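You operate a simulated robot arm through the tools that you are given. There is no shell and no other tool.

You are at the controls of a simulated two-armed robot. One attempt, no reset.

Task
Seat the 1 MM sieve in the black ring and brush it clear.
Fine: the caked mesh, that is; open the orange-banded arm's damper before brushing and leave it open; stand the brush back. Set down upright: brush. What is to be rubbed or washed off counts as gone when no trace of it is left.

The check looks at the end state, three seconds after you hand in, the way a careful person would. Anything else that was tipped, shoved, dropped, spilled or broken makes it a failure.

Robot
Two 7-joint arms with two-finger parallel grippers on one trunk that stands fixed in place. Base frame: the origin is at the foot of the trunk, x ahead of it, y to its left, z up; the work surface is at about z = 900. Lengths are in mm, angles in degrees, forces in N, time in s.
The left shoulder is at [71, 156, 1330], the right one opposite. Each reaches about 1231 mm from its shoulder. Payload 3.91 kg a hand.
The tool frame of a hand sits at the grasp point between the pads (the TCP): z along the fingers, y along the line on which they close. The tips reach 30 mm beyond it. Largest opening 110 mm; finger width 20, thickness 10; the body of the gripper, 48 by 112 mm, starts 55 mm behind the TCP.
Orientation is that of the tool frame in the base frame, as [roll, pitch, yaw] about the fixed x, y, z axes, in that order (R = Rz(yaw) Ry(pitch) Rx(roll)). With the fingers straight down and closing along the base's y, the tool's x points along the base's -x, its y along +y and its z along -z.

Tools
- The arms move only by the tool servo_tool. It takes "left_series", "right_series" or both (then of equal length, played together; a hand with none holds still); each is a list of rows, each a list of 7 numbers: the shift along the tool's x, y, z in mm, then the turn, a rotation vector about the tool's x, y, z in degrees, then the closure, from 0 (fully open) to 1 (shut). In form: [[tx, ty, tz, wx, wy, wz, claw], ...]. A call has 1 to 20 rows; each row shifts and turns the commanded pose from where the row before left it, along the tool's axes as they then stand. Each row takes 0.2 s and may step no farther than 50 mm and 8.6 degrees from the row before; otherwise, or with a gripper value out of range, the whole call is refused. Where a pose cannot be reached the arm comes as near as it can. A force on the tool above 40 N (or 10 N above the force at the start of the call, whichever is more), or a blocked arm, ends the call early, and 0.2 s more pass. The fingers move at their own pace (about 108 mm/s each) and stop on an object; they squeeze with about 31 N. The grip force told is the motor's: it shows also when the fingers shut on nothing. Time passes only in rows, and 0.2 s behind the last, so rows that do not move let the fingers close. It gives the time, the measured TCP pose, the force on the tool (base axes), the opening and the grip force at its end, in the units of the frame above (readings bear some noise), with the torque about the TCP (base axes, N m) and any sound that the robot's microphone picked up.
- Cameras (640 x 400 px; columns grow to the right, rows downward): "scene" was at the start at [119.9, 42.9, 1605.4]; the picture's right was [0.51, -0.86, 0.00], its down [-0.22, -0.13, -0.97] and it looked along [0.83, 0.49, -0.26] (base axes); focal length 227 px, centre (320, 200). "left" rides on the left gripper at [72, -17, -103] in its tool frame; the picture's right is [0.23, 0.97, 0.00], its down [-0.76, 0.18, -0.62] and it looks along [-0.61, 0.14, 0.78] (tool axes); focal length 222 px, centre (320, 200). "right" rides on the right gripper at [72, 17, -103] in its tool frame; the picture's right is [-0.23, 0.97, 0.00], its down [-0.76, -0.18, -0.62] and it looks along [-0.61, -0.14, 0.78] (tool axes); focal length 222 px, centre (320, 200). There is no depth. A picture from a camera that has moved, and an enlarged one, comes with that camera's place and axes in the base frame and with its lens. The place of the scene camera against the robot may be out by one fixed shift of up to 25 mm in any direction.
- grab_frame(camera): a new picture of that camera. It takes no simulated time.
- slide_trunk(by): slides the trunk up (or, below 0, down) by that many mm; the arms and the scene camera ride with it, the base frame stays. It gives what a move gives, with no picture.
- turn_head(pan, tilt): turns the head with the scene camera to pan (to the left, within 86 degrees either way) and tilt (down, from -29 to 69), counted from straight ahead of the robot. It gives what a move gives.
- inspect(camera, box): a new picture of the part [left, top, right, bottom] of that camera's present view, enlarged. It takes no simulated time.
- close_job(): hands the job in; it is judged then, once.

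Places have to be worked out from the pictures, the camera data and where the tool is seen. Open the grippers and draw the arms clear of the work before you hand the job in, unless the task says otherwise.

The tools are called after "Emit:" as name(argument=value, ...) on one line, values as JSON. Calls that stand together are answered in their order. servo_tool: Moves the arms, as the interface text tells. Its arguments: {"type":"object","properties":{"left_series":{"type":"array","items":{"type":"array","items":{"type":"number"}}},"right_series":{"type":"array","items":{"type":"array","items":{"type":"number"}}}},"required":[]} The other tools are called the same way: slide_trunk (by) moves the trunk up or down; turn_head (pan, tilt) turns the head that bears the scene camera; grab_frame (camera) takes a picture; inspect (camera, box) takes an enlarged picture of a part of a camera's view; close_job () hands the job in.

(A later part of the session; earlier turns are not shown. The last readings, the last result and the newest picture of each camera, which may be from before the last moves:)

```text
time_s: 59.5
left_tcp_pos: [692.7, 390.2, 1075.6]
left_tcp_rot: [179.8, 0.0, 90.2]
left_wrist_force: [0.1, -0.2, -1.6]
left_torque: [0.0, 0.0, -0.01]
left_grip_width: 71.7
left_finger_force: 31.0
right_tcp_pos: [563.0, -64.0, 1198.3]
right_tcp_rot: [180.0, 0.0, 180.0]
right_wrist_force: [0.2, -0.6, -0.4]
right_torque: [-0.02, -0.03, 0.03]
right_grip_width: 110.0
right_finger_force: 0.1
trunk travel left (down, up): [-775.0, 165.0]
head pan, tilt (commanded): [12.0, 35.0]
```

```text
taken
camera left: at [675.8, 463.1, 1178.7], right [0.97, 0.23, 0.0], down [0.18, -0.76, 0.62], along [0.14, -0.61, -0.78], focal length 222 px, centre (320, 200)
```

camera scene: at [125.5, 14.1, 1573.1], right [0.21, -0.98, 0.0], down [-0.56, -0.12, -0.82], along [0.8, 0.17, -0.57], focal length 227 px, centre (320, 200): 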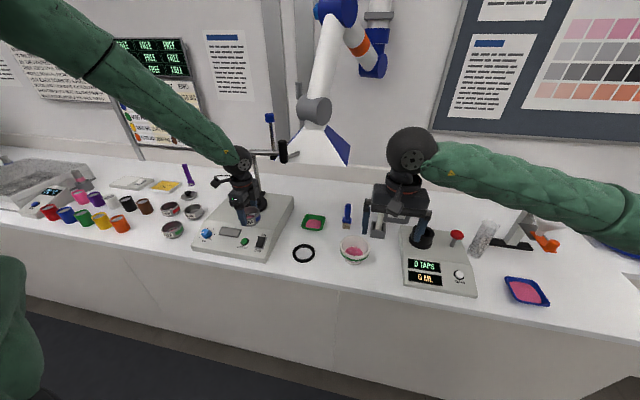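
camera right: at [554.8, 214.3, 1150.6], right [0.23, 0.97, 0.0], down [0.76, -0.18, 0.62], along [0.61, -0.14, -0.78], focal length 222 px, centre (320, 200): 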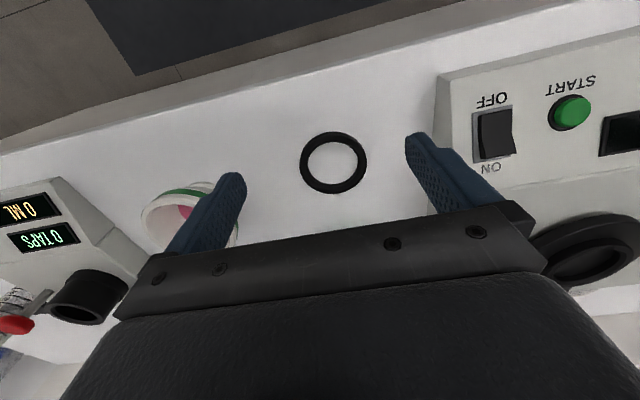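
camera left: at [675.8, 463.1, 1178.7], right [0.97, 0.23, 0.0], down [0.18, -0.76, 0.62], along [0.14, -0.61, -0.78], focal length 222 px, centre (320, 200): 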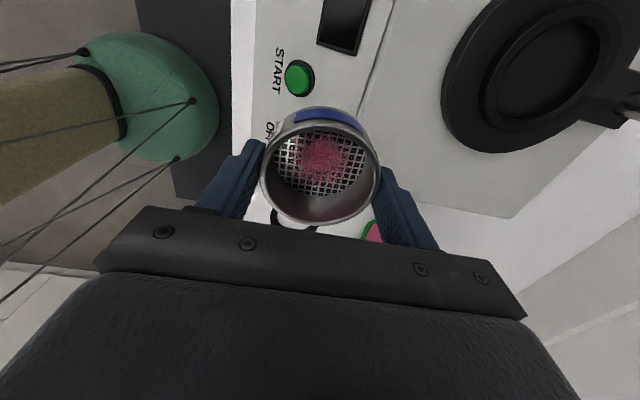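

Path is clear. Bringing the sieve over the ring at (693, 203), lowering a bit on the way so the wrist stays clear of the hood's handle.

Emit:
servo_tool(left_series=[[-40, 0, 12, 0, 0, 0, 1], [-40, 0, 12, 0, 0, 0, 1], [-40, 0, 12, 0, 0, 0, 1], [-37, 0, 9, 0, 0, 0, 1], [-30, 0, 5, 0, 0, 0, 1], [0, 0, 0, 0, 0, 0, 1], [0, 0, 0, 0, 0, 0, 1]])

Emit:
inspect(camera="scene", box=[230, 120, 390, 290])

Emit:
grab_frame(camera="left")

Emit:
grab_frame(camera="right")

```text
time_s: 61.1
left_tcp_pos: [693.0, 203.2, 1024.5]
left_tcp_rot: [179.8, 0.0, 90.1]
left_wrist_force: [-0.4, -0.4, -1.2]
left_torque: [-0.01, -0.01, 0.03]
left_grip_width: 71.6
left_finger_force: 31.4
right_tcp_pos: [562.1, -63.7, 1198.2]
right_tcp_rot: [-180.0, 0.0, 180.0]
right_wrist_force: [-0.5, -0.7, -0.3]
right_torque: [0.0, 0.04, -0.02]
right_grip_width: 110.1
right_finger_force: 0.1
trunk travel left (down, up): [-775.0, 165.0]
head pan, tilt (commanded): [12.0, 35.0]
```

```text
2.35 times, centred on (310, 205) of scene
camera zoom: at [126.3, 13.1, 1573.0], right [0.21, -0.98, 0.0], down [-0.56, -0.12, -0.82], along [0.8, 0.17, -0.57], focal length 534 px, centre (344, 188)
```

zoom: 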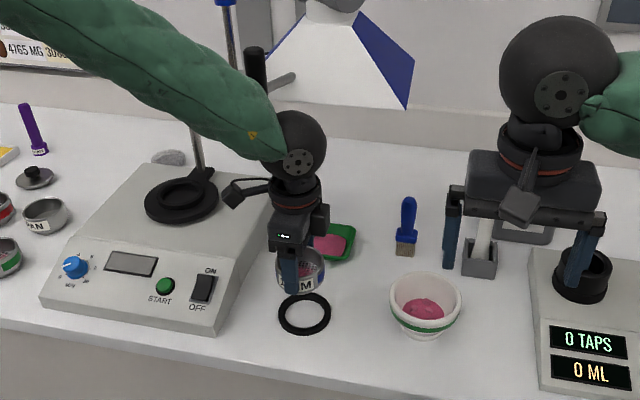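

```text
taken
camera left: at [675.5, 275.8, 1128.4], right [0.97, 0.23, 0.0], down [0.18, -0.76, 0.62], along [0.14, -0.61, -0.78], focal length 222 px, centre (320, 200)
```

left: 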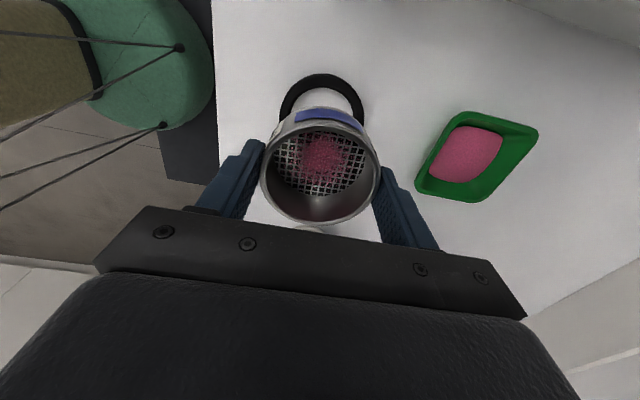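

```text
taken
camera right: at [490.8, -48.7, 1301.5], right [0.23, 0.97, 0.0], down [0.76, -0.18, 0.62], along [0.61, -0.14, -0.78], focal length 222 px, centre (320, 200)
```

right: 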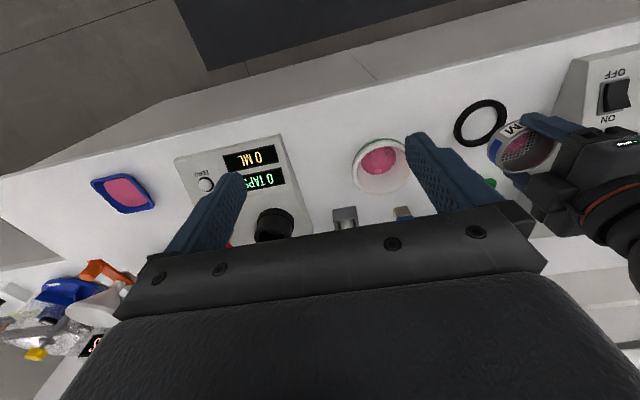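

Sieve is above the ring. I'll zoom in to measure ring-to-sieve alignment from the left and right cameras.

Emit:
inspect(camera="left", box=[250, 60, 390, 150])

Emit:
inspect(camera="right", box=[430, 80, 570, 180])

Emit:
inspect(camera="scene", box=[280, 210, 360, 270])

```text
4.44 times, centred on (320, 105) of left
camera zoom: at [675.5, 275.8, 1128.4], right [0.97, 0.23, 0.0], down [0.18, -0.76, 0.62], along [0.14, -0.61, -0.78], focal length 987 px, centre (320, 622)
```

zoom: 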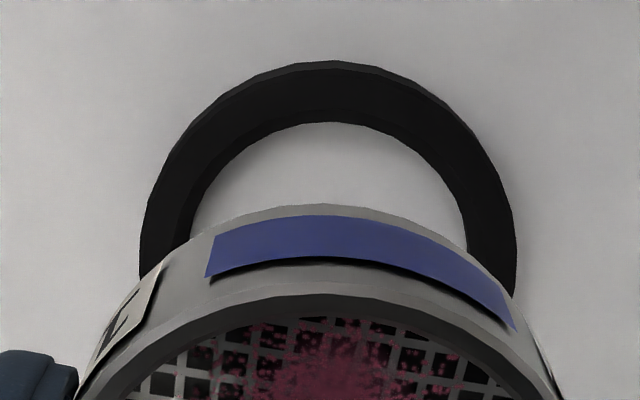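

```text
4.00 times, centred on (500, 130) of right
camera zoom: at [490.8, -48.7, 1301.5], right [0.23, 0.97, 0.0], down [0.76, -0.18, 0.62], along [0.61, -0.14, -0.78], focal length 888 px, centre (-400, 480)
```

zoom: 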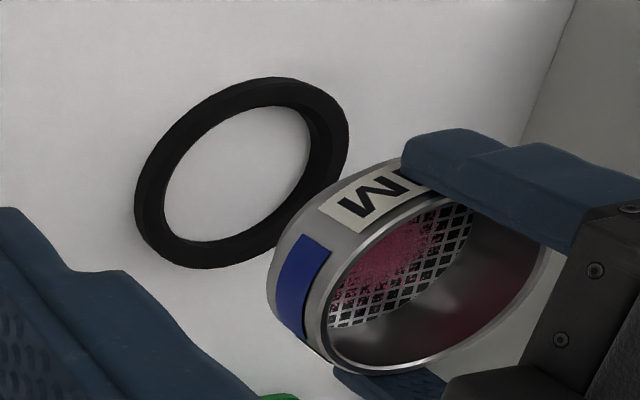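

```text
6.67 times, centred on (320, 240) of scene
camera zoom: at [126.3, 13.1, 1573.0], right [0.21, -0.98, 0.0], down [-0.56, -0.12, -0.82], along [0.8, 0.17, -0.57], focal length 1512 px, centre (320, -67)
```

zoom: 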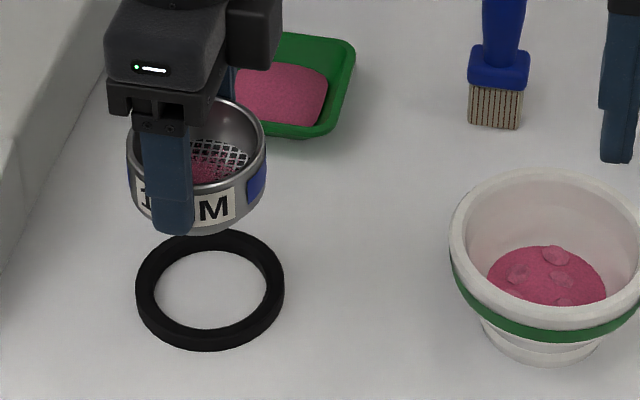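

Aligned to within a couple of mm (ring (694, 199), sieve ≈ (694, 200)). Lowering the sieve into the ring with small final steps.

Emit:
servo_tool(left_series=[[-0.5, 0.5, 20, 0, 0, 0, 1], [0, 0, 20, 0, 0, 0, 1], [0, 0, 12, 0, 0, 0, 1], [0, 0, 6, 0, 0, 0, 1], [0, 0, 3, 0, 0, 0, 1], [0, 0, 3, 0, 0, 0, 1], [0, 0, 0, 0, 0, 0, 1]])

Emit:
inspect(camera="left", box=[250, 60, 390, 150])

Emit:
inspect(camera="scene", box=[280, 210, 360, 270])

Emit:
inspect(camera="right", box=[430, 80, 570, 180])

```text
time_s: 62.7
left_tcp_pos: [690.4, 201.7, 962.7]
left_tcp_rot: [179.9, 0.0, 90.0]
left_wrist_force: [0.5, 0.3, -0.9]
left_torque: [0.0, 0.01, 0.0]
left_grip_width: 71.7
left_finger_force: 30.9
right_tcp_pos: [562.4, -63.9, 1199.0]
right_tcp_rot: [-180.0, 0.0, 179.9]
right_wrist_force: [-0.9, -0.1, -0.3]
right_torque: [-0.03, 0.0, 0.03]
right_grip_width: 110.1
right_finger_force: 0.0
trunk travel left (down, up): [-775.0, 165.0]
head pan, tilt (commanded): [12.0, 35.0]
```

```text
4.44 times, centred on (320, 105) of left
camera zoom: at [673.1, 275.1, 1065.2], right [0.97, 0.23, 0.0], down [0.18, -0.76, 0.62], along [0.14, -0.61, -0.78], focal length 987 px, centre (320, 622)
```

zoom: 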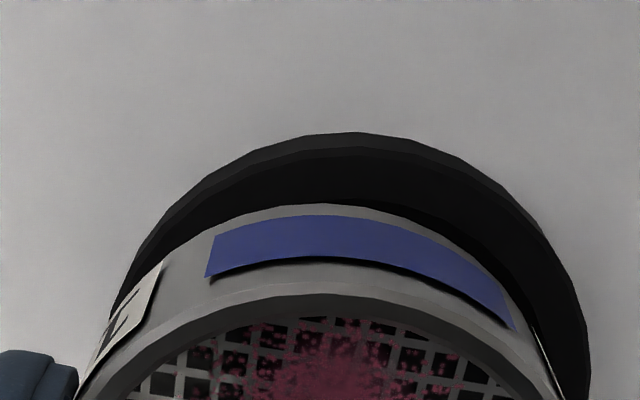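

```text
6.67 times, centred on (320, 240) of scene
camera zoom: at [126.0, 13.4, 1573.1], right [0.21, -0.98, 0.0], down [-0.56, -0.12, -0.82], along [0.8, 0.17, -0.57], focal length 1512 px, centre (320, -67)
```

zoom: 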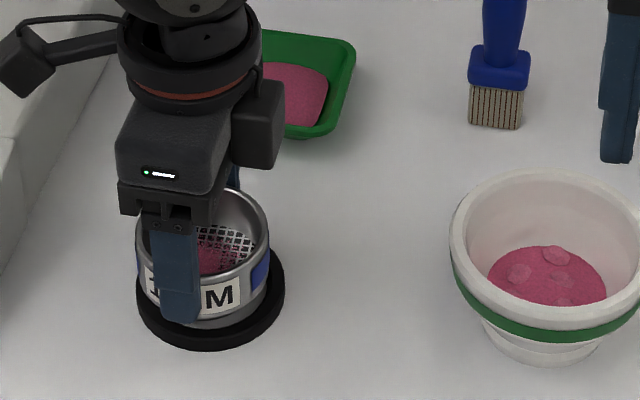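

```text
4.00 times, centred on (500, 130) of right
camera zoom: at [490.6, -48.5, 1301.6], right [0.23, 0.97, 0.0], down [0.76, -0.18, 0.62], along [0.61, -0.14, -0.78], focal length 888 px, centre (-400, 480)
```

zoom: 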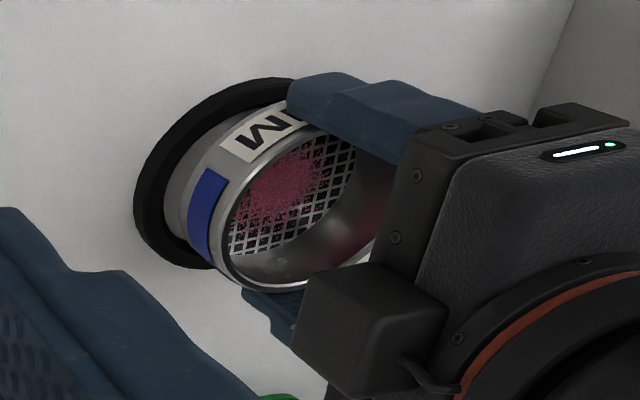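

Height is good (sieve bottom a few mm above the ring); in x the ring sits ~3–4 mm further from the robot than the sieve. Shifting +3 mm in x and rechecking.

Emit:
servo_tool(left_series=[[0, 3, 0, 0, 0, 0, 1], [0, 0, 0, 0, 0, 0, 1], [0, 0, 0, 0, 0, 0, 1]])

Emit:
inspect(camera="left", box=[240, 70, 400, 230])

Emit:
inspect(camera="scene", box=[285, 230, 330, 265])

Emit:
inspect(camera="right", box=[450, 90, 540, 155])

```text
time_s: 63.5
left_tcp_pos: [692.7, 202.5, 962.6]
left_tcp_rot: [179.9, 0.0, 90.1]
left_wrist_force: [0.0, 0.2, -0.4]
left_torque: [0.01, 0.02, 0.0]
left_grip_width: 71.8
left_finger_force: 30.9
right_tcp_pos: [563.6, -64.6, 1198.8]
right_tcp_rot: [-180.0, 0.0, 179.9]
right_wrist_force: [0.0, 0.3, -0.3]
right_torque: [0.02, -0.02, -0.04]
right_grip_width: 110.0
right_finger_force: 0.1
trunk travel left (down, up): [-775.0, 165.0]
head pan, tilt (commanded): [12.0, 35.0]
```

```text
2.50 times, centred on (320, 150) of left
camera zoom: at [676.0, 275.5, 1065.3], right [0.97, 0.23, 0.0], down [0.18, -0.76, 0.62], along [0.14, -0.61, -0.78], focal length 555 px, centre (320, 325)
```

zoom: 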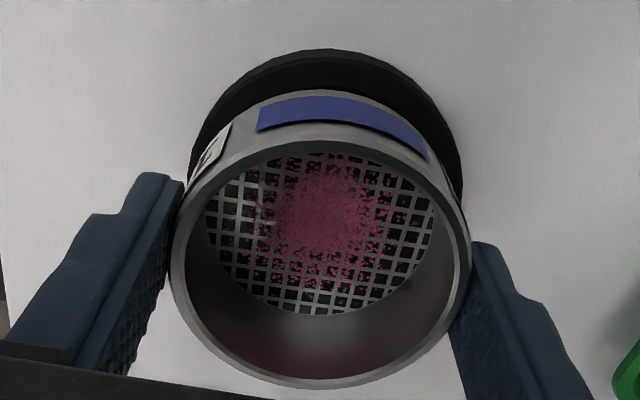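

```text
11.43 times, centred on (308, 248) of scene
camera zoom: at [125.9, 13.4, 1573.1], right [0.21, -0.98, 0.0], down [-0.56, -0.12, -0.82], along [0.8, 0.17, -0.57], focal length 2592 px, centre (463, -343)
```

zoom: 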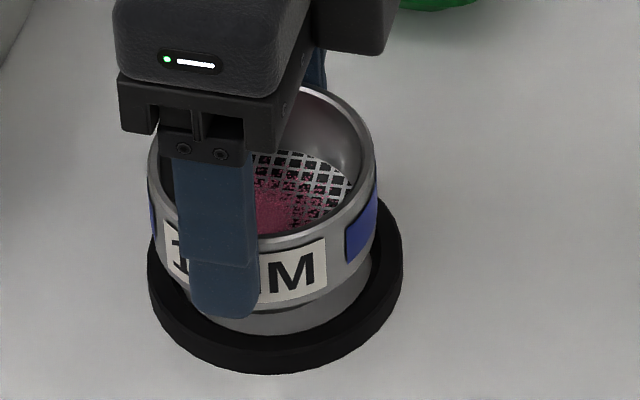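

```text
6.15 times, centred on (495, 122) of right
camera zoom: at [490.5, -48.5, 1301.6], right [0.23, 0.97, 0.0], down [0.76, -0.18, 0.62], along [0.61, -0.14, -0.78], focal length 1367 px, centre (-757, 677)
```

zoom: 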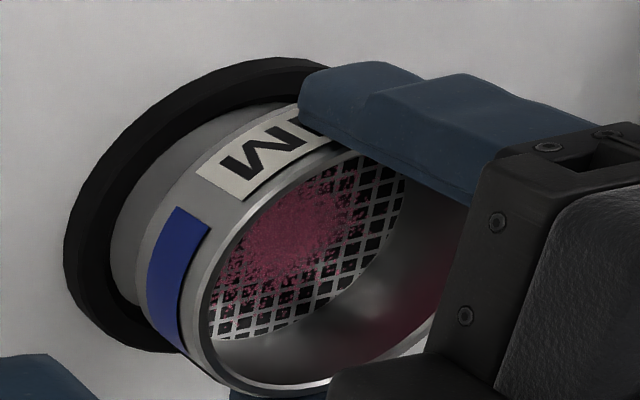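

The sieve has a narrower skirt that will enter the ring. Ring centre is ~2 mm further in +x and ~2.5 mm in −y; correcting and rechecking.

Emit:
servo_tool(left_series=[[-2.3, 2, 2, 0, 0, 0, 1], [0, 0, 0, 0, 0, 0, 1], [0, 0, 0, 0, 0, 0, 1]])

Emit:
inspect(camera="left", box=[240, 70, 400, 230])

Emit:
inspect(camera="scene", box=[285, 230, 330, 265])

Emit:
inspect(camera="right", box=[450, 90, 540, 155])

```text
time_s: 64.3
left_tcp_pos: [693.9, 200.3, 961.1]
left_tcp_rot: [179.9, 0.0, 90.1]
left_wrist_force: [-0.7, 0.2, -1.1]
left_torque: [0.03, 0.01, 0.0]
left_grip_width: 71.6
left_finger_force: 31.2
right_tcp_pos: [561.9, -64.0, 1197.9]
right_tcp_rot: [-180.0, -0.1, -180.0]
right_wrist_force: [-0.5, 0.4, 0.2]
right_torque: [0.01, 0.0, -0.04]
right_grip_width: 110.1
right_finger_force: 0.2
trunk travel left (down, up): [-775.0, 165.0]
head pan, tilt (commanded): [12.0, 35.0]
```

```text
2.50 times, centred on (320, 150) of left
camera zoom: at [677.6, 273.5, 1063.9], right [0.97, 0.23, 0.0], down [0.18, -0.76, 0.62], along [0.14, -0.61, -0.78], focal length 555 px, centre (320, 325)
```

zoom: 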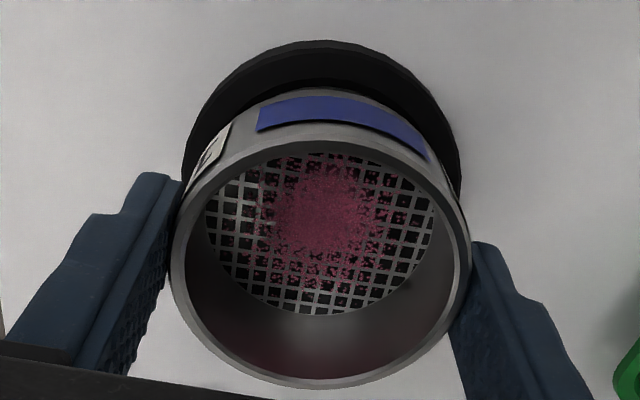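

```text
11.43 times, centred on (308, 248) of scene
camera zoom: at [126.0, 13.4, 1573.1], right [0.21, -0.98, 0.0], down [-0.56, -0.12, -0.82], along [0.8, 0.17, -0.57], focal length 2592 px, centre (463, -343)
```

zoom: 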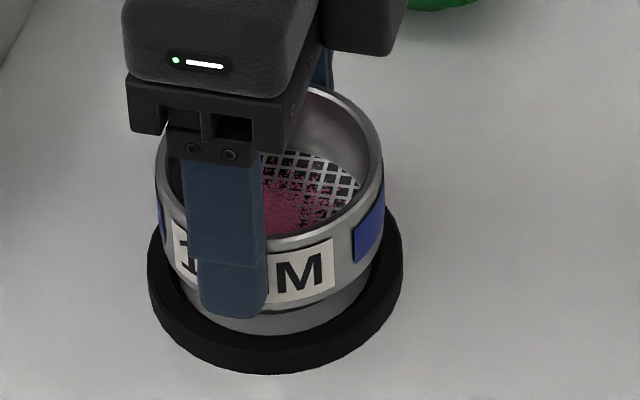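

```text
6.15 times, centred on (495, 122) of right
camera zoom: at [490.6, -48.5, 1301.6], right [0.23, 0.97, 0.0], down [0.76, -0.18, 0.62], along [0.61, -0.14, -0.78], focal length 1367 px, centre (-757, 677)
```

zoom: 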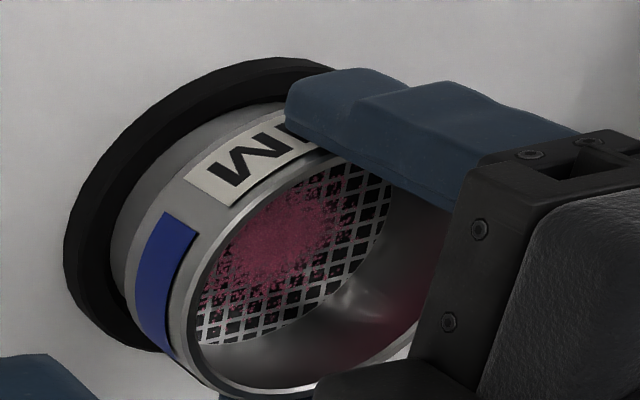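

Now well centred (within ~1 mm). Lowering in 2 mm steps to feel the seat.

Emit:
servo_tool(left_series=[[0, 0.5, 2, 0, 0, 0, 1], [0, 0, 2, 0, 0, 0, 1], [0, 0, 2, 0, 0, 0, 1], [0, 0, 2, 0, 0, 0, 1], [0, 0, 0, 0, 0, 0, 1]])

Emit:
inspect(camera="scene", box=[285, 230, 330, 265])

Emit:
inspect(camera="right", box=[450, 90, 540, 155])

```text
time_s: 65.5
left_tcp_pos: [693.5, 203.2, 958.2]
left_tcp_rot: [179.9, 0.0, 90.2]
left_wrist_force: [-0.9, 0.1, -1.1]
left_torque: [0.01, -0.04, 0.01]
left_grip_width: 71.4
left_finger_force: 30.7
left hand out of reach, approached as far as the arm can: row 2
right_tcp_pos: [562.3, -65.0, 1199.4]
right_tcp_rot: [-180.0, 0.1, 180.0]
right_wrist_force: [0.5, -0.4, -0.1]
right_torque: [-0.02, 0.01, -0.01]
right_grip_width: 110.0
right_finger_force: 0.1
trunk travel left (down, up): [-775.0, 165.0]
head pan, tilt (commanded): [12.0, 35.0]
```

```text
11.43 times, centred on (308, 248) of scene
camera zoom: at [126.0, 13.3, 1573.1], right [0.21, -0.98, 0.0], down [-0.56, -0.12, -0.82], along [0.8, 0.17, -0.57], focal length 2592 px, centre (463, -343)
```

zoom: 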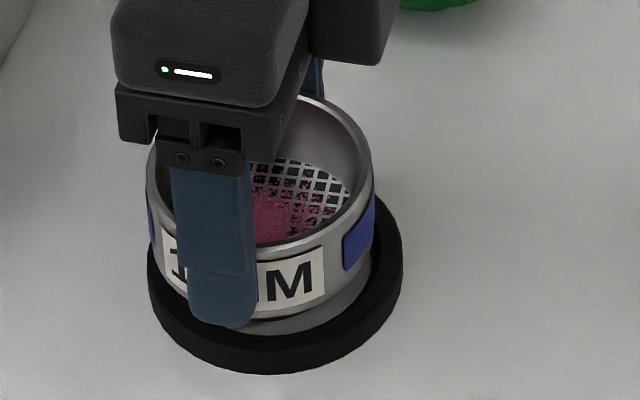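

```text
6.15 times, centred on (495, 122) of right
camera zoom: at [490.6, -48.5, 1301.6], right [0.23, 0.97, 0.0], down [0.76, -0.18, 0.62], along [0.61, -0.14, -0.78], focal length 1367 px, centre (-757, 677)
```

zoom: 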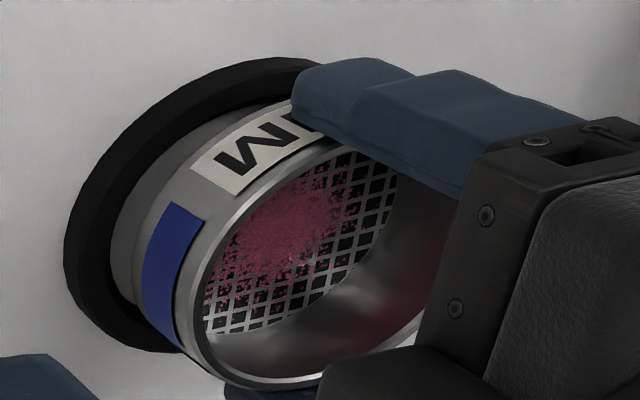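

The arm reports being at its reach limit in this wrist orientation (turned 90°). I'll raise slightly and unwind the yaw by 40° (sieve turns with it), which should free the wrist.

Emit:
servo_tool(left_series=[[0, 0, -12, 0, 0, 0, 1], [0, 0, 0, 0, 0, -8, 1], [0, 0, 0, 0, 0, -8, 1], [0, 0, 0, 0, 0, -8, 1], [0, 0, 0, 0, 0, -8, 1], [0, 0, 0, 0, 0, -8, 1], [0, 0, 0, 0, 0, 0, 1]])

Emit:
inspect(camera="scene", box=[285, 230, 330, 265])

Emit:
grab_frame(camera="left")

Emit:
inspect(camera="left", box=[240, 70, 400, 230])

```text
time_s: 67.0
left_tcp_pos: [752.3, 283.5, 994.2]
left_tcp_rot: [-178.2, 0.5, 127.9]
left_wrist_force: [-0.5, -1.1, -0.8]
left_torque: [0.03, -0.01, 0.0]
left_grip_width: 71.7
left_finger_force: 31.2
left hand out of reach, approached as far as the arm can: row 4, 5, 6
right_tcp_pos: [562.3, -65.3, 1198.5]
right_tcp_rot: [-180.0, 0.0, 179.9]
right_wrist_force: [0.3, -0.6, 0.3]
right_torque: [-0.01, -0.02, 0.0]
right_grip_width: 110.1
right_finger_force: 0.1
trunk travel left (down, up): [-775.0, 165.0]
head pan, tilt (commanded): [12.0, 35.0]
stopped in row 7 (left hand): the force on the tool passed its limit at 49 N (the readings are from after the stop); the commanded pose is now the measured one
```

```text
11.43 times, centred on (308, 248) of scene
camera zoom: at [125.6, 12.0, 1573.4], right [0.21, -0.98, 0.0], down [-0.56, -0.12, -0.82], along [0.8, 0.17, -0.57], focal length 2592 px, centre (463, -343)
```

zoom: 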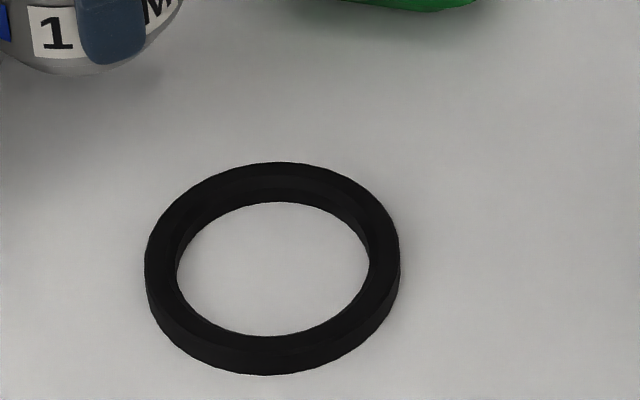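

```text
taken
camera left: at [697.0, 333.9, 1097.2], right [0.63, 0.78, -0.03], down [0.62, -0.47, 0.62], along [0.47, -0.41, -0.78], focal length 222 px, centre (320, 200)
```

left: 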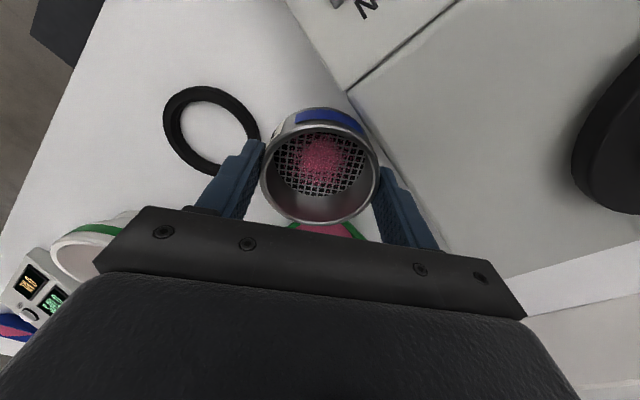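

```text
2.50 times, centred on (320, 150) of left
camera zoom: at [697.0, 333.9, 1097.2], right [0.63, 0.78, -0.03], down [0.62, -0.47, 0.62], along [0.47, -0.41, -0.78], focal length 555 px, centre (320, 325)
```

zoom: 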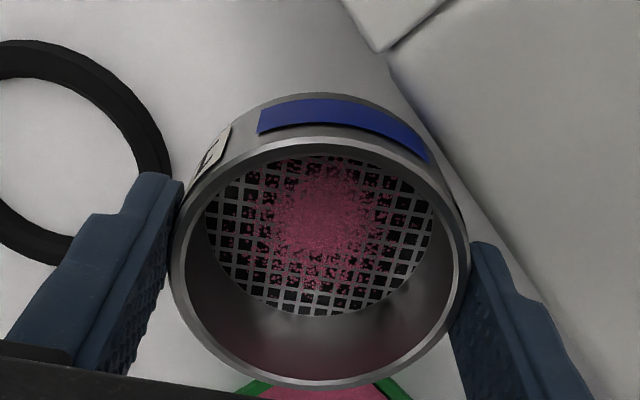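

The arm's inverse kinematics slipped sideways and touched something (49 N). I must look at the whole scene before moving again.

Emit:
grab_frame(camera="scene")

Emit:
inspect(camera="scene", box=[180, 60, 380, 260])

Emit:
grab_frame(camera="right")

```text
taken
camera scene: at [125.6, 12.0, 1573.4], right [0.21, -0.98, 0.0], down [-0.56, -0.12, -0.82], along [0.8, 0.17, -0.57], focal length 227 px, centre (320, 200)
```

scene: 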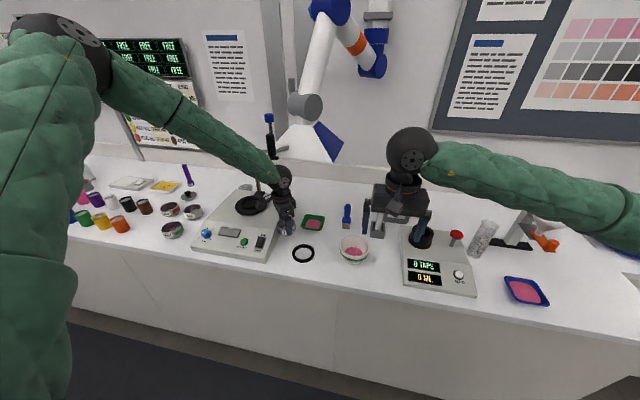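

```text
2.00 times, centred on (280, 160) of scene
camera zoom: at [125.6, 12.0, 1573.4], right [0.21, -0.98, 0.0], down [-0.56, -0.12, -0.82], along [0.8, 0.17, -0.57], focal length 454 px, centre (400, 280)
```

zoom: 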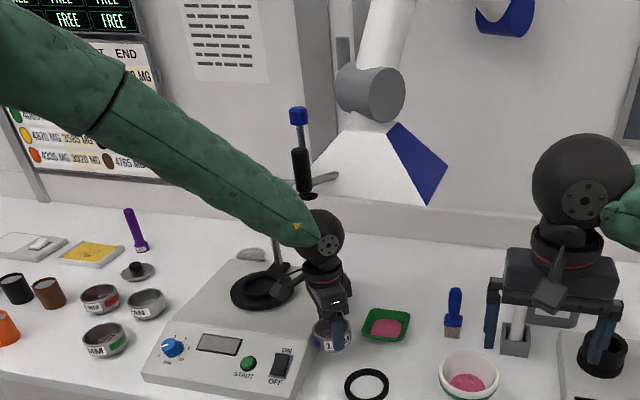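

```text
taken
camera right: at [490.2, -49.5, 1302.0], right [0.23, 0.97, 0.0], down [0.76, -0.18, 0.62], along [0.61, -0.14, -0.78], focal length 222 px, centre (320, 200)
```

right: 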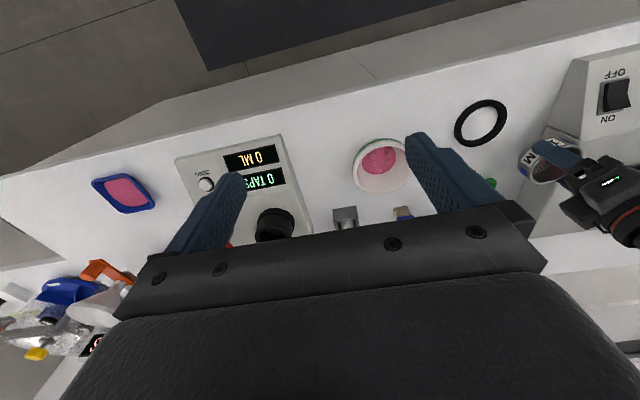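

The left wrist/forearm has swung into the hood's handle and pushed the hood ~40 mm to the left; sieve is still gripped and the ring is untouched. I'll ease the hand straight back toward the robot in small steps.

Emit:
servo_tool(left_series=[[6.1, -7.9, 0, 0, 0, 0, 1], [6.1, -7.9, 0, 0, 0, 0, 1], [6.1, -7.9, 0, 0, 0, 0, 1], [6.1, -7.9, 0, 0, 0, 0, 1]])

Emit:
inspect(camera="scene", box=[180, 60, 380, 260])

```text
time_s: 67.8
left_tcp_pos: [729.7, 286.1, 998.5]
left_tcp_rot: [-177.7, 1.2, 127.3]
left_wrist_force: [13.0, -26.7, -13.6]
left_torque: [-1.25, -0.05, -0.93]
left_grip_width: 72.0
left_finger_force: 30.3
left hand out of reach, approached as far as the arm can: row 2, 3, 4
right_tcp_pos: [564.9, -64.8, 1197.2]
right_tcp_rot: [180.0, -0.1, -180.0]
right_wrist_force: [-0.1, -0.1, -0.6]
right_torque: [-0.01, 0.03, -0.01]
right_grip_width: 109.6
right_finger_force: 0.1
trunk travel left (down, up): [-775.0, 165.0]
head pan, tilt (commanded): [12.0, 35.0]
stopped in row 4 (left hand): the force on the tool passed its limit at 50 N (the readings are from after the stop); the commanded pose is now the measured one
```

```text
2.00 times, centred on (280, 160) of scene
camera zoom: at [128.2, 11.4, 1572.7], right [0.21, -0.98, 0.0], down [-0.56, -0.12, -0.82], along [0.8, 0.17, -0.58], focal length 454 px, centre (400, 280)
```

zoom: 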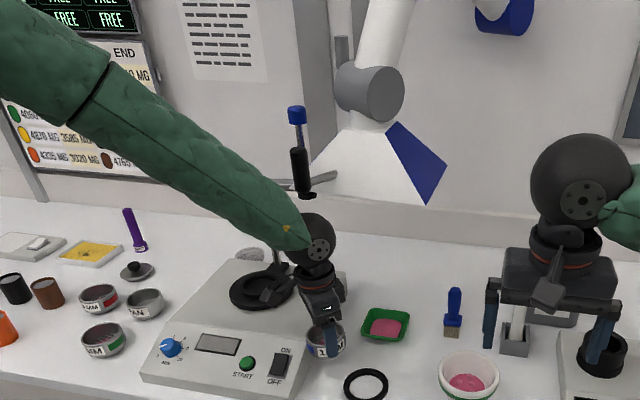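

The force is on the tool itself: the sieve is against the shaker's right side, since the arm couldn't reach the rotated pose. I'll reverse the yaw (the direction known to be reachable) while rising slightly.

Emit:
servo_tool(left_series=[[0, 0, -6, 0, 0, 6, 1], [0, 0, -8, 0, 0, 6, 1], [0, 0, -8, 0, 0, 6, 1]])

Emit:
inspect(camera="scene", box=[180, 60, 380, 260])

Emit:
grab_frame(camera="left")

```text
time_s: 68.6
left_tcp_pos: [729.2, 289.7, 1020.5]
left_tcp_rot: [-178.2, 1.7, 109.5]
left_wrist_force: [0.7, -0.8, -0.5]
left_torque: [0.03, -0.01, -0.03]
left_grip_width: 71.7
left_finger_force: 30.9
right_tcp_pos: [561.7, -64.7, 1198.7]
right_tcp_rot: [179.9, 0.0, -180.0]
right_wrist_force: [-0.2, 0.6, 0.1]
right_torque: [0.0, 0.0, 0.0]
right_grip_width: 109.8
right_finger_force: 0.0
trunk travel left (down, up): [-775.0, 165.0]
head pan, tilt (commanded): [12.0, 35.0]
```

```text
2.00 times, centred on (280, 160) of scene
camera zoom: at [125.6, 12.7, 1573.1], right [0.21, -0.98, 0.0], down [-0.56, -0.12, -0.82], along [0.8, 0.17, -0.57], focal length 454 px, centre (400, 280)
```

zoom: 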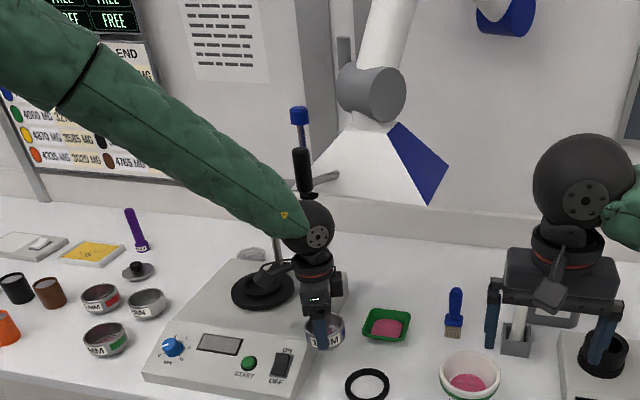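

```text
taken
camera left: at [691.3, 356.9, 1122.3], right [0.84, 0.54, -0.04], down [0.43, -0.64, 0.64], along [0.32, -0.56, -0.77], focal length 222 px, centre (320, 200)
```

left: 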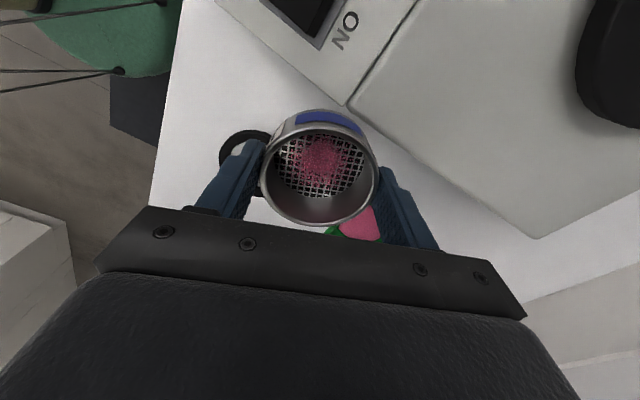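

Forces are gone and the pose is reachable again; the sieve is still level in the grip. I'll back away toward the robot (−x) away from the hood, in modest steps.

Emit:
servo_tool(left_series=[[5, -14, 0, 0, 0, 0, 1], [8.7, -24.5, 0, 0, 0, 0, 1]])

Emit:
servo_tool(left_series=[[8.7, -24.5, -3, 0, 0, 0, 1], [8.7, -24.5, -3, 0, 0, 0, 1], [8.7, -24.5, -3, 0, 0, 0, 1]])

Emit:
grab_frame(camera="scene")

```text
time_s: 69.2
left_tcp_pos: [685.8, 288.6, 1022.8]
left_tcp_rot: [-178.2, 1.7, 109.5]
left_wrist_force: [0.2, -0.8, -1.9]
left_torque: [0.03, 0.0, 0.0]
left_grip_width: 71.7
left_finger_force: 31.2
right_tcp_pos: [561.6, -64.6, 1198.5]
right_tcp_rot: [179.9, 0.1, 180.0]
right_wrist_force: [-0.3, -0.3, 0.5]
right_torque: [0.0, -0.01, -0.01]
right_grip_width: 110.1
right_finger_force: 0.2
trunk travel left (down, up): [-775.0, 165.0]
head pan, tilt (commanded): [12.0, 35.0]
```

```text
time_s: 70.0
left_tcp_pos: [608.0, 288.4, 1031.1]
left_tcp_rot: [-178.2, 1.9, 109.6]
left_wrist_force: [-0.3, -0.1, -0.9]
left_torque: [0.01, -0.01, -0.01]
left_grip_width: 71.7
left_finger_force: 30.3
right_tcp_pos: [561.6, -63.6, 1198.0]
right_tcp_rot: [180.0, 0.0, -180.0]
right_wrist_force: [0.5, 0.5, -0.5]
right_torque: [0.02, 0.0, -0.01]
right_grip_width: 109.9
right_finger_force: 0.1
trunk travel left (down, up): [-775.0, 165.0]
head pan, tilt (commanded): [12.0, 35.0]
```

```text
taken
camera scene: at [125.7, 13.5, 1573.1], right [0.21, -0.98, 0.0], down [-0.56, -0.12, -0.82], along [0.8, 0.17, -0.57], focal length 227 px, centre (320, 200)
```

scene: 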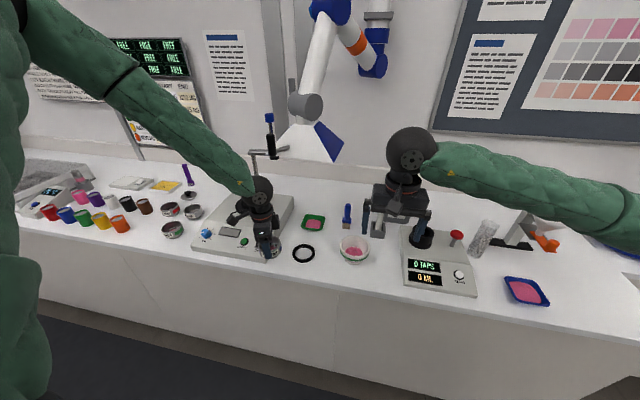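

The left hand is free and clear. The shoulders are very high for bench work, which makes the wrist poses cramped, so I'll lower the trunk in stages: raise both hands 150, slide down 150 (twice). I also correct the 2° tool tilt.

Emit:
servo_tool(left_series=[[0, 0, -30, -1.8, 1.9, 0, 1], [0, 0, -40, 0, 0, 0, 1], [0, 0, -40, 0, 0, 0, 1], [0, 0, -40, 0, 0, 0, 1], [0, 0, 0, 0, 0, 0, 1]], right_series=[[0, 0, -30, 0, 0, 0, 0], [0, 0, -40, 0, 0, 0, 0], [0, 0, -40, 0, 0, 0, 0], [0, 0, -40, 0, 0, 0, 0], [0, 0, 0, 0, 0, 0, 0]])

Emit:
slide_trunk(by=-150)

Emit:
grab_frame(camera="scene")

```text
time_s: 71.2
left_tcp_pos: [612.1, 288.7, 1178.8]
left_tcp_rot: [-179.9, -0.2, 109.6]
left_wrist_force: [-0.8, -0.6, -0.9]
left_torque: [0.02, 0.0, 0.0]
left_grip_width: 71.5
left_finger_force: 31.2
right_tcp_pos: [562.0, -61.8, 1348.8]
right_tcp_rot: [180.0, -0.2, -179.9]
right_wrist_force: [-0.7, 1.0, 0.0]
right_torque: [0.0, 0.02, 0.03]
right_grip_width: 110.1
right_finger_force: 0.1
trunk travel left (down, up): [-775.0, 165.0]
head pan, tilt (commanded): [12.0, 35.0]
```

```text
time_s: 73.0
left_tcp_pos: [612.3, 289.8, 1029.7]
left_tcp_rot: [-180.0, -0.1, 109.5]
left_wrist_force: [-0.6, 0.1, -0.5]
left_torque: [0.01, -0.01, 0.01]
left_grip_width: 71.6
left_finger_force: 31.0
right_tcp_pos: [561.1, -60.7, 1198.7]
right_tcp_rot: [-180.0, 0.0, -179.9]
right_wrist_force: [0.2, -0.3, 0.8]
right_torque: [-0.02, -0.02, -0.02]
right_grip_width: 110.0
right_finger_force: 0.1
trunk travel left (down, up): [-625.0, 315.0]
head pan, tilt (commanded): [12.0, 35.0]
```

```text
taken
camera scene: at [125.5, 13.4, 1423.2], right [0.21, -0.98, 0.0], down [-0.56, -0.12, -0.82], along [0.8, 0.17, -0.57], focal length 227 px, centre (320, 200)
```

scene: 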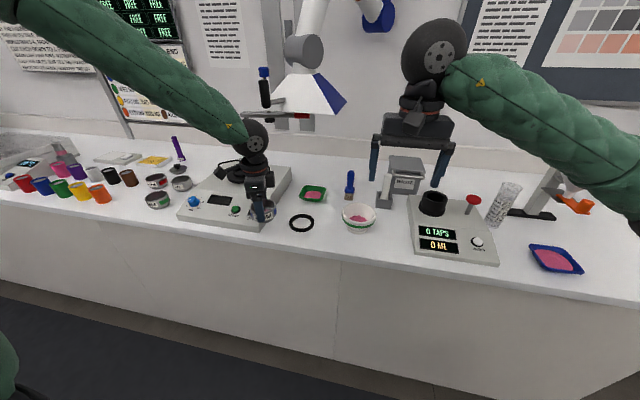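

Good and stable. One more 150 mm cycle.

Emit:
servo_tool(left_series=[[0, 0, -30, 0, 0, 0, 1], [0, 0, -40, 0, 0, 0, 1], [0, 0, -40, 0, 0, 0, 1], [0, 0, -40, 0, 0, 0, 1], [0, 0, 0, 0, 0, 0, 1]], right_series=[[0, 0, -30, 0, 0, 0, 0], [0, 0, -40, 0, 0, 0, 0], [0, 0, -40, 0, 0, 0, 0], [0, 0, -40, 0, 0, 0, 0], [0, 0, 0, 0, 0, 0, 0]])

Emit:
slide_trunk(by=-150)

Emit:
turn_head(pan=12, tilt=20)

Emit:
grab_frame(camera="scene")

```text
time_s: 74.2
left_tcp_pos: [614.8, 289.0, 1179.4]
left_tcp_rot: [-179.8, -0.2, 109.5]
left_wrist_force: [0.2, 0.8, -0.8]
left_torque: [0.01, 0.05, -0.03]
left_grip_width: 71.5
left_finger_force: 31.4
right_tcp_pos: [564.9, -63.8, 1349.4]
right_tcp_rot: [180.0, -0.1, -179.9]
right_wrist_force: [0.1, 0.1, 0.1]
right_torque: [0.0, 0.03, -0.03]
right_grip_width: 109.9
right_finger_force: 0.0
trunk travel left (down, up): [-625.0, 315.0]
head pan, tilt (commanded): [12.0, 35.0]
```

```text
time_s: 75.9
left_tcp_pos: [613.0, 288.7, 1030.3]
left_tcp_rot: [-180.0, -0.2, 109.6]
left_wrist_force: [0.0, -0.2, -1.2]
left_torque: [0.01, 0.01, 0.0]
left_grip_width: 72.0
left_finger_force: 30.7
right_tcp_pos: [562.8, -63.6, 1200.9]
right_tcp_rot: [179.9, 0.0, -179.9]
right_wrist_force: [-0.2, -0.6, -0.3]
right_torque: [0.02, -0.02, 0.02]
right_grip_width: 109.8
right_finger_force: 0.0
trunk travel left (down, up): [-475.0, 465.0]
head pan, tilt (commanded): [12.0, 35.0]
```

```text
time_s: 76.7
left_tcp_pos: [611.7, 289.0, 1030.0]
left_tcp_rot: [-179.9, -0.1, 109.5]
left_wrist_force: [0.2, 0.3, -2.0]
left_torque: [0.0, 0.01, 0.01]
left_grip_width: 71.4
left_finger_force: 31.3
right_tcp_pos: [563.1, -64.2, 1200.1]
right_tcp_rot: [-179.9, 0.0, -179.8]
right_wrist_force: [0.2, -0.3, 0.2]
right_torque: [-0.02, -0.02, -0.01]
right_grip_width: 110.0
right_finger_force: 0.0
trunk travel left (down, up): [-475.0, 465.0]
head pan, tilt (commanded): [12.0, 20.0]
```

```text
taken
camera scene: at [130.6, 14.5, 1296.9], right [0.21, -0.98, 0.0], down [-0.34, -0.07, -0.94], along [0.92, 0.2, -0.34], focal length 227 px, centre (320, 200)
```

scene: 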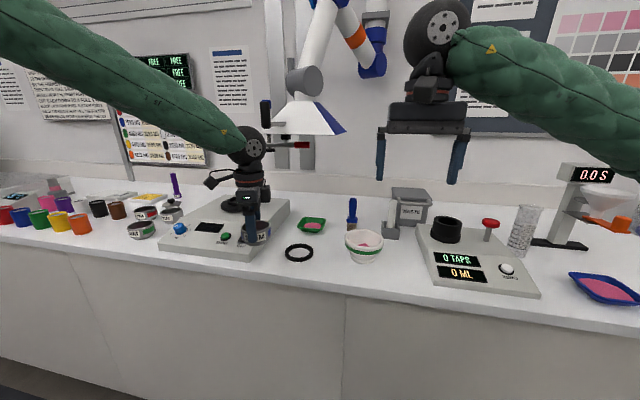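

I notice a red-ended bar near the hood; let me inspect the hood and stand area for any damage.

Emit:
inspect(camera="scene", box=[220, 50, 380, 200])

Emit:
inspect(camera="scene", box=[240, 80, 330, 160])

```text
2.67 times, centred on (300, 125) of scene
camera zoom: at [130.6, 14.5, 1296.9], right [0.21, -0.98, 0.0], down [-0.34, -0.07, -0.94], along [0.92, 0.2, -0.34], focal length 605 px, centre (373, 400)
```

zoom: 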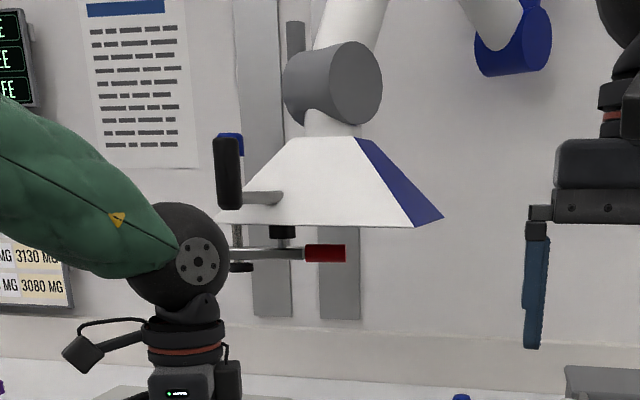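

```text
5.00 times, centred on (285, 120) of scene
camera zoom: at [130.6, 14.5, 1296.9], right [0.21, -0.98, 0.0], down [-0.34, -0.07, -0.94], along [0.92, 0.2, -0.34], focal length 1134 px, centre (495, 600)
```

zoom: 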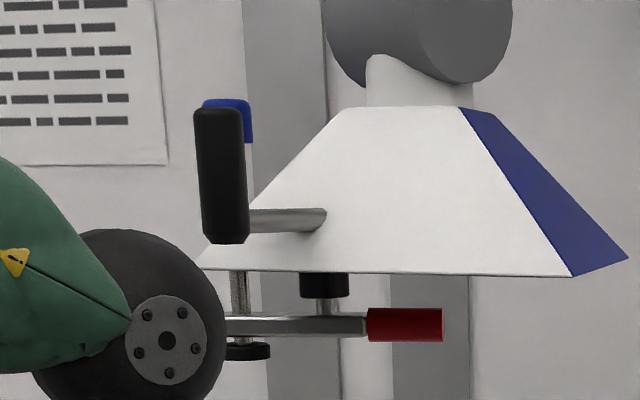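

The red-gripped bar belongs to the shaker's clamp and was there before; nothing broken. Now carrying the sieve back over the ring in the better arm posture.

Emit:
servo_tool(left_series=[[-27.5, 11.7, 0, 0, 0, 0, 1], [-27.5, 11.7, 0, 0, 0, 0, 1], [-27.5, 11.7, 0, 0, 0, 0, 1], [-27.5, 11.7, 0, 0, 0, 0, 1], [0, 0, 0, 0, 0, 0, 1]])

Emit:
grab_frame(camera="scene")

```text
time_s: 77.9
left_tcp_pos: [692.1, 201.1, 1029.8]
left_tcp_rot: [179.9, -0.1, 109.6]
left_wrist_force: [-0.4, -0.4, -0.6]
left_torque: [0.0, -0.02, -0.06]
left_grip_width: 71.9
left_finger_force: 31.4
right_tcp_pos: [561.5, -64.3, 1200.1]
right_tcp_rot: [-180.0, 0.0, -179.9]
right_wrist_force: [-0.2, 0.3, -0.5]
right_torque: [0.01, 0.05, -0.01]
right_grip_width: 110.0
right_finger_force: 0.1
trunk travel left (down, up): [-475.0, 465.0]
head pan, tilt (commanded): [12.0, 20.0]
```

```text
taken
camera scene: at [129.8, 14.5, 1297.1], right [0.21, -0.98, 0.0], down [-0.33, -0.07, -0.94], along [0.92, 0.2, -0.34], focal length 227 px, centre (320, 200)
```

scene: 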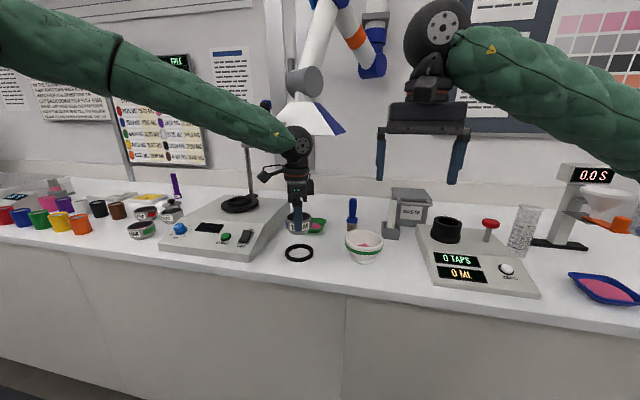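

Reachable and clear. Lowering toward the ring at this yaw.

Emit:
servo_tool(left_series=[[0, 0, 15, 0, 0, 0, 1], [0, 0, 15, 0, 0, 0, 1], [0, 0, 15, 0, 0, 0, 1], [0, 0, 15, 0, 0, 0, 1], [0, 0, 5, 0, 0, 0, 1], [0, 0, 0, 0, 0, 0, 1]])

Emit:
inspect(camera="left", box=[240, 70, 400, 230])

Emit:
inspect(camera="scene", box=[270, 210, 340, 270])

Emit:
inspect(camera="right", box=[430, 70, 560, 170])

```text
time_s: 79.3
left_tcp_pos: [694.4, 201.3, 962.6]
left_tcp_rot: [-179.9, 0.0, 109.5]
left_wrist_force: [-0.6, 0.7, -0.9]
left_torque: [0.04, 0.0, -0.01]
left_grip_width: 71.5
left_finger_force: 31.0
right_tcp_pos: [562.3, -63.7, 1200.6]
right_tcp_rot: [-180.0, -0.1, -179.9]
right_wrist_force: [-0.4, -0.3, -0.4]
right_torque: [0.01, 0.01, 0.01]
right_grip_width: 110.0
right_finger_force: 0.1
trunk travel left (down, up): [-475.0, 465.0]
head pan, tilt (commanded): [12.0, 20.0]
```

```text
2.50 times, centred on (320, 150) of left
camera zoom: at [653.8, 263.8, 1066.7], right [0.84, 0.54, 0.0], down [0.42, -0.66, 0.62], along [0.33, -0.52, -0.78], focal length 555 px, centre (320, 325)
```

zoom: 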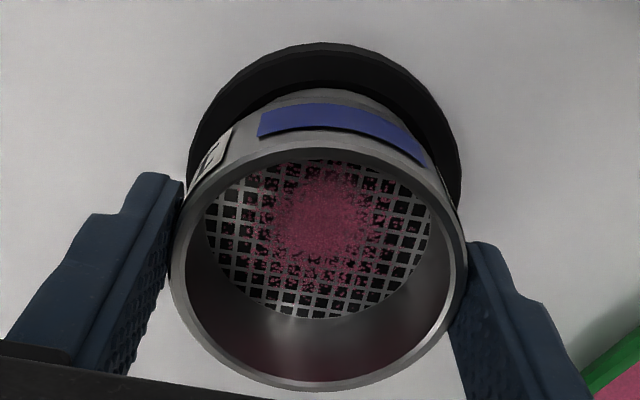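

```text
6.67 times, centred on (305, 240) of scene
camera zoom: at [130.6, 14.4, 1296.9], right [0.21, -0.98, 0.0], down [-0.34, -0.07, -0.94], along [0.92, 0.2, -0.34], focal length 1512 px, centre (420, -67)
```

zoom: 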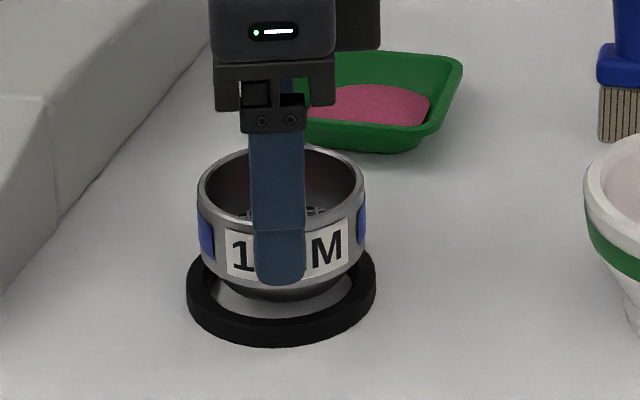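

```text
4.00 times, centred on (495, 120) of right
camera zoom: at [490.7, -48.7, 1303.5], right [0.23, 0.97, 0.0], down [0.76, -0.18, 0.62], along [0.61, -0.14, -0.78], focal length 888 px, centre (-380, 520)
```

zoom: 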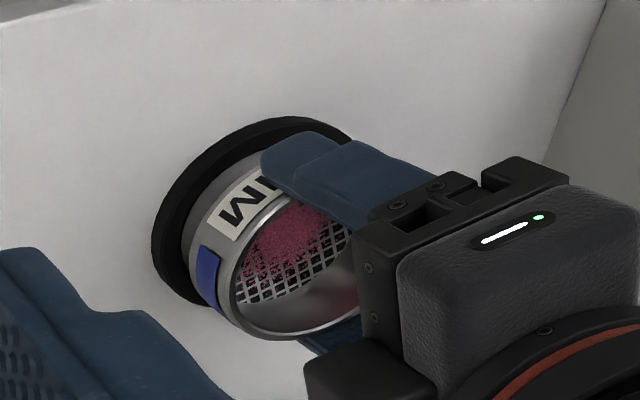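

Laterally aligned; along x I'm less sure. I'll bring the right hand's camera in to look at the skirt-to-ring gap from the front-right.

Emit:
servo_tool(right_series=[[-8, 20, 10, 0, 0, -7.5, 0], [-8, 20, 10, 0, 0, -7.5, 0], [0, 0, 10, 0, 0, -7.5, 0], [0, 0, 10, 0, 0, -7.5, 0], [0, 0, 10, 0, 0, -7.5, 0], [0, 0, 10, 0, 0, -7.5, 0], [0, 0, 0, 0, 0, 0, 0]])

Emit:
grab_frame(camera="right")

```text
time_s: 80.9
left_tcp_pos: [693.7, 200.1, 963.2]
left_tcp_rot: [-180.0, -0.1, 109.5]
left_wrist_force: [-0.9, 0.3, -0.8]
left_torque: [-0.02, 0.02, 0.0]
left_grip_width: 71.9
left_finger_force: 31.4
right_tcp_pos: [576.4, -21.4, 1140.5]
right_tcp_rot: [180.0, 0.1, -134.9]
right_wrist_force: [0.3, 0.4, 0.8]
right_torque: [-0.04, 0.01, 0.01]
right_grip_width: 109.9
right_finger_force: 0.1
trunk travel left (down, up): [-475.0, 465.0]
head pan, tilt (commanded): [12.0, 20.0]
```

```text
taken
camera right: at [513.9, -63.3, 1243.8], right [-0.53, 0.85, 0.0], down [0.66, 0.41, 0.62], along [0.53, 0.33, -0.78], focal length 222 px, centre (320, 200)
```

right: 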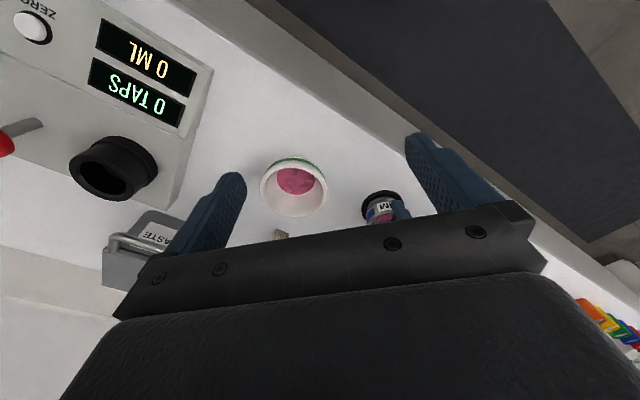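

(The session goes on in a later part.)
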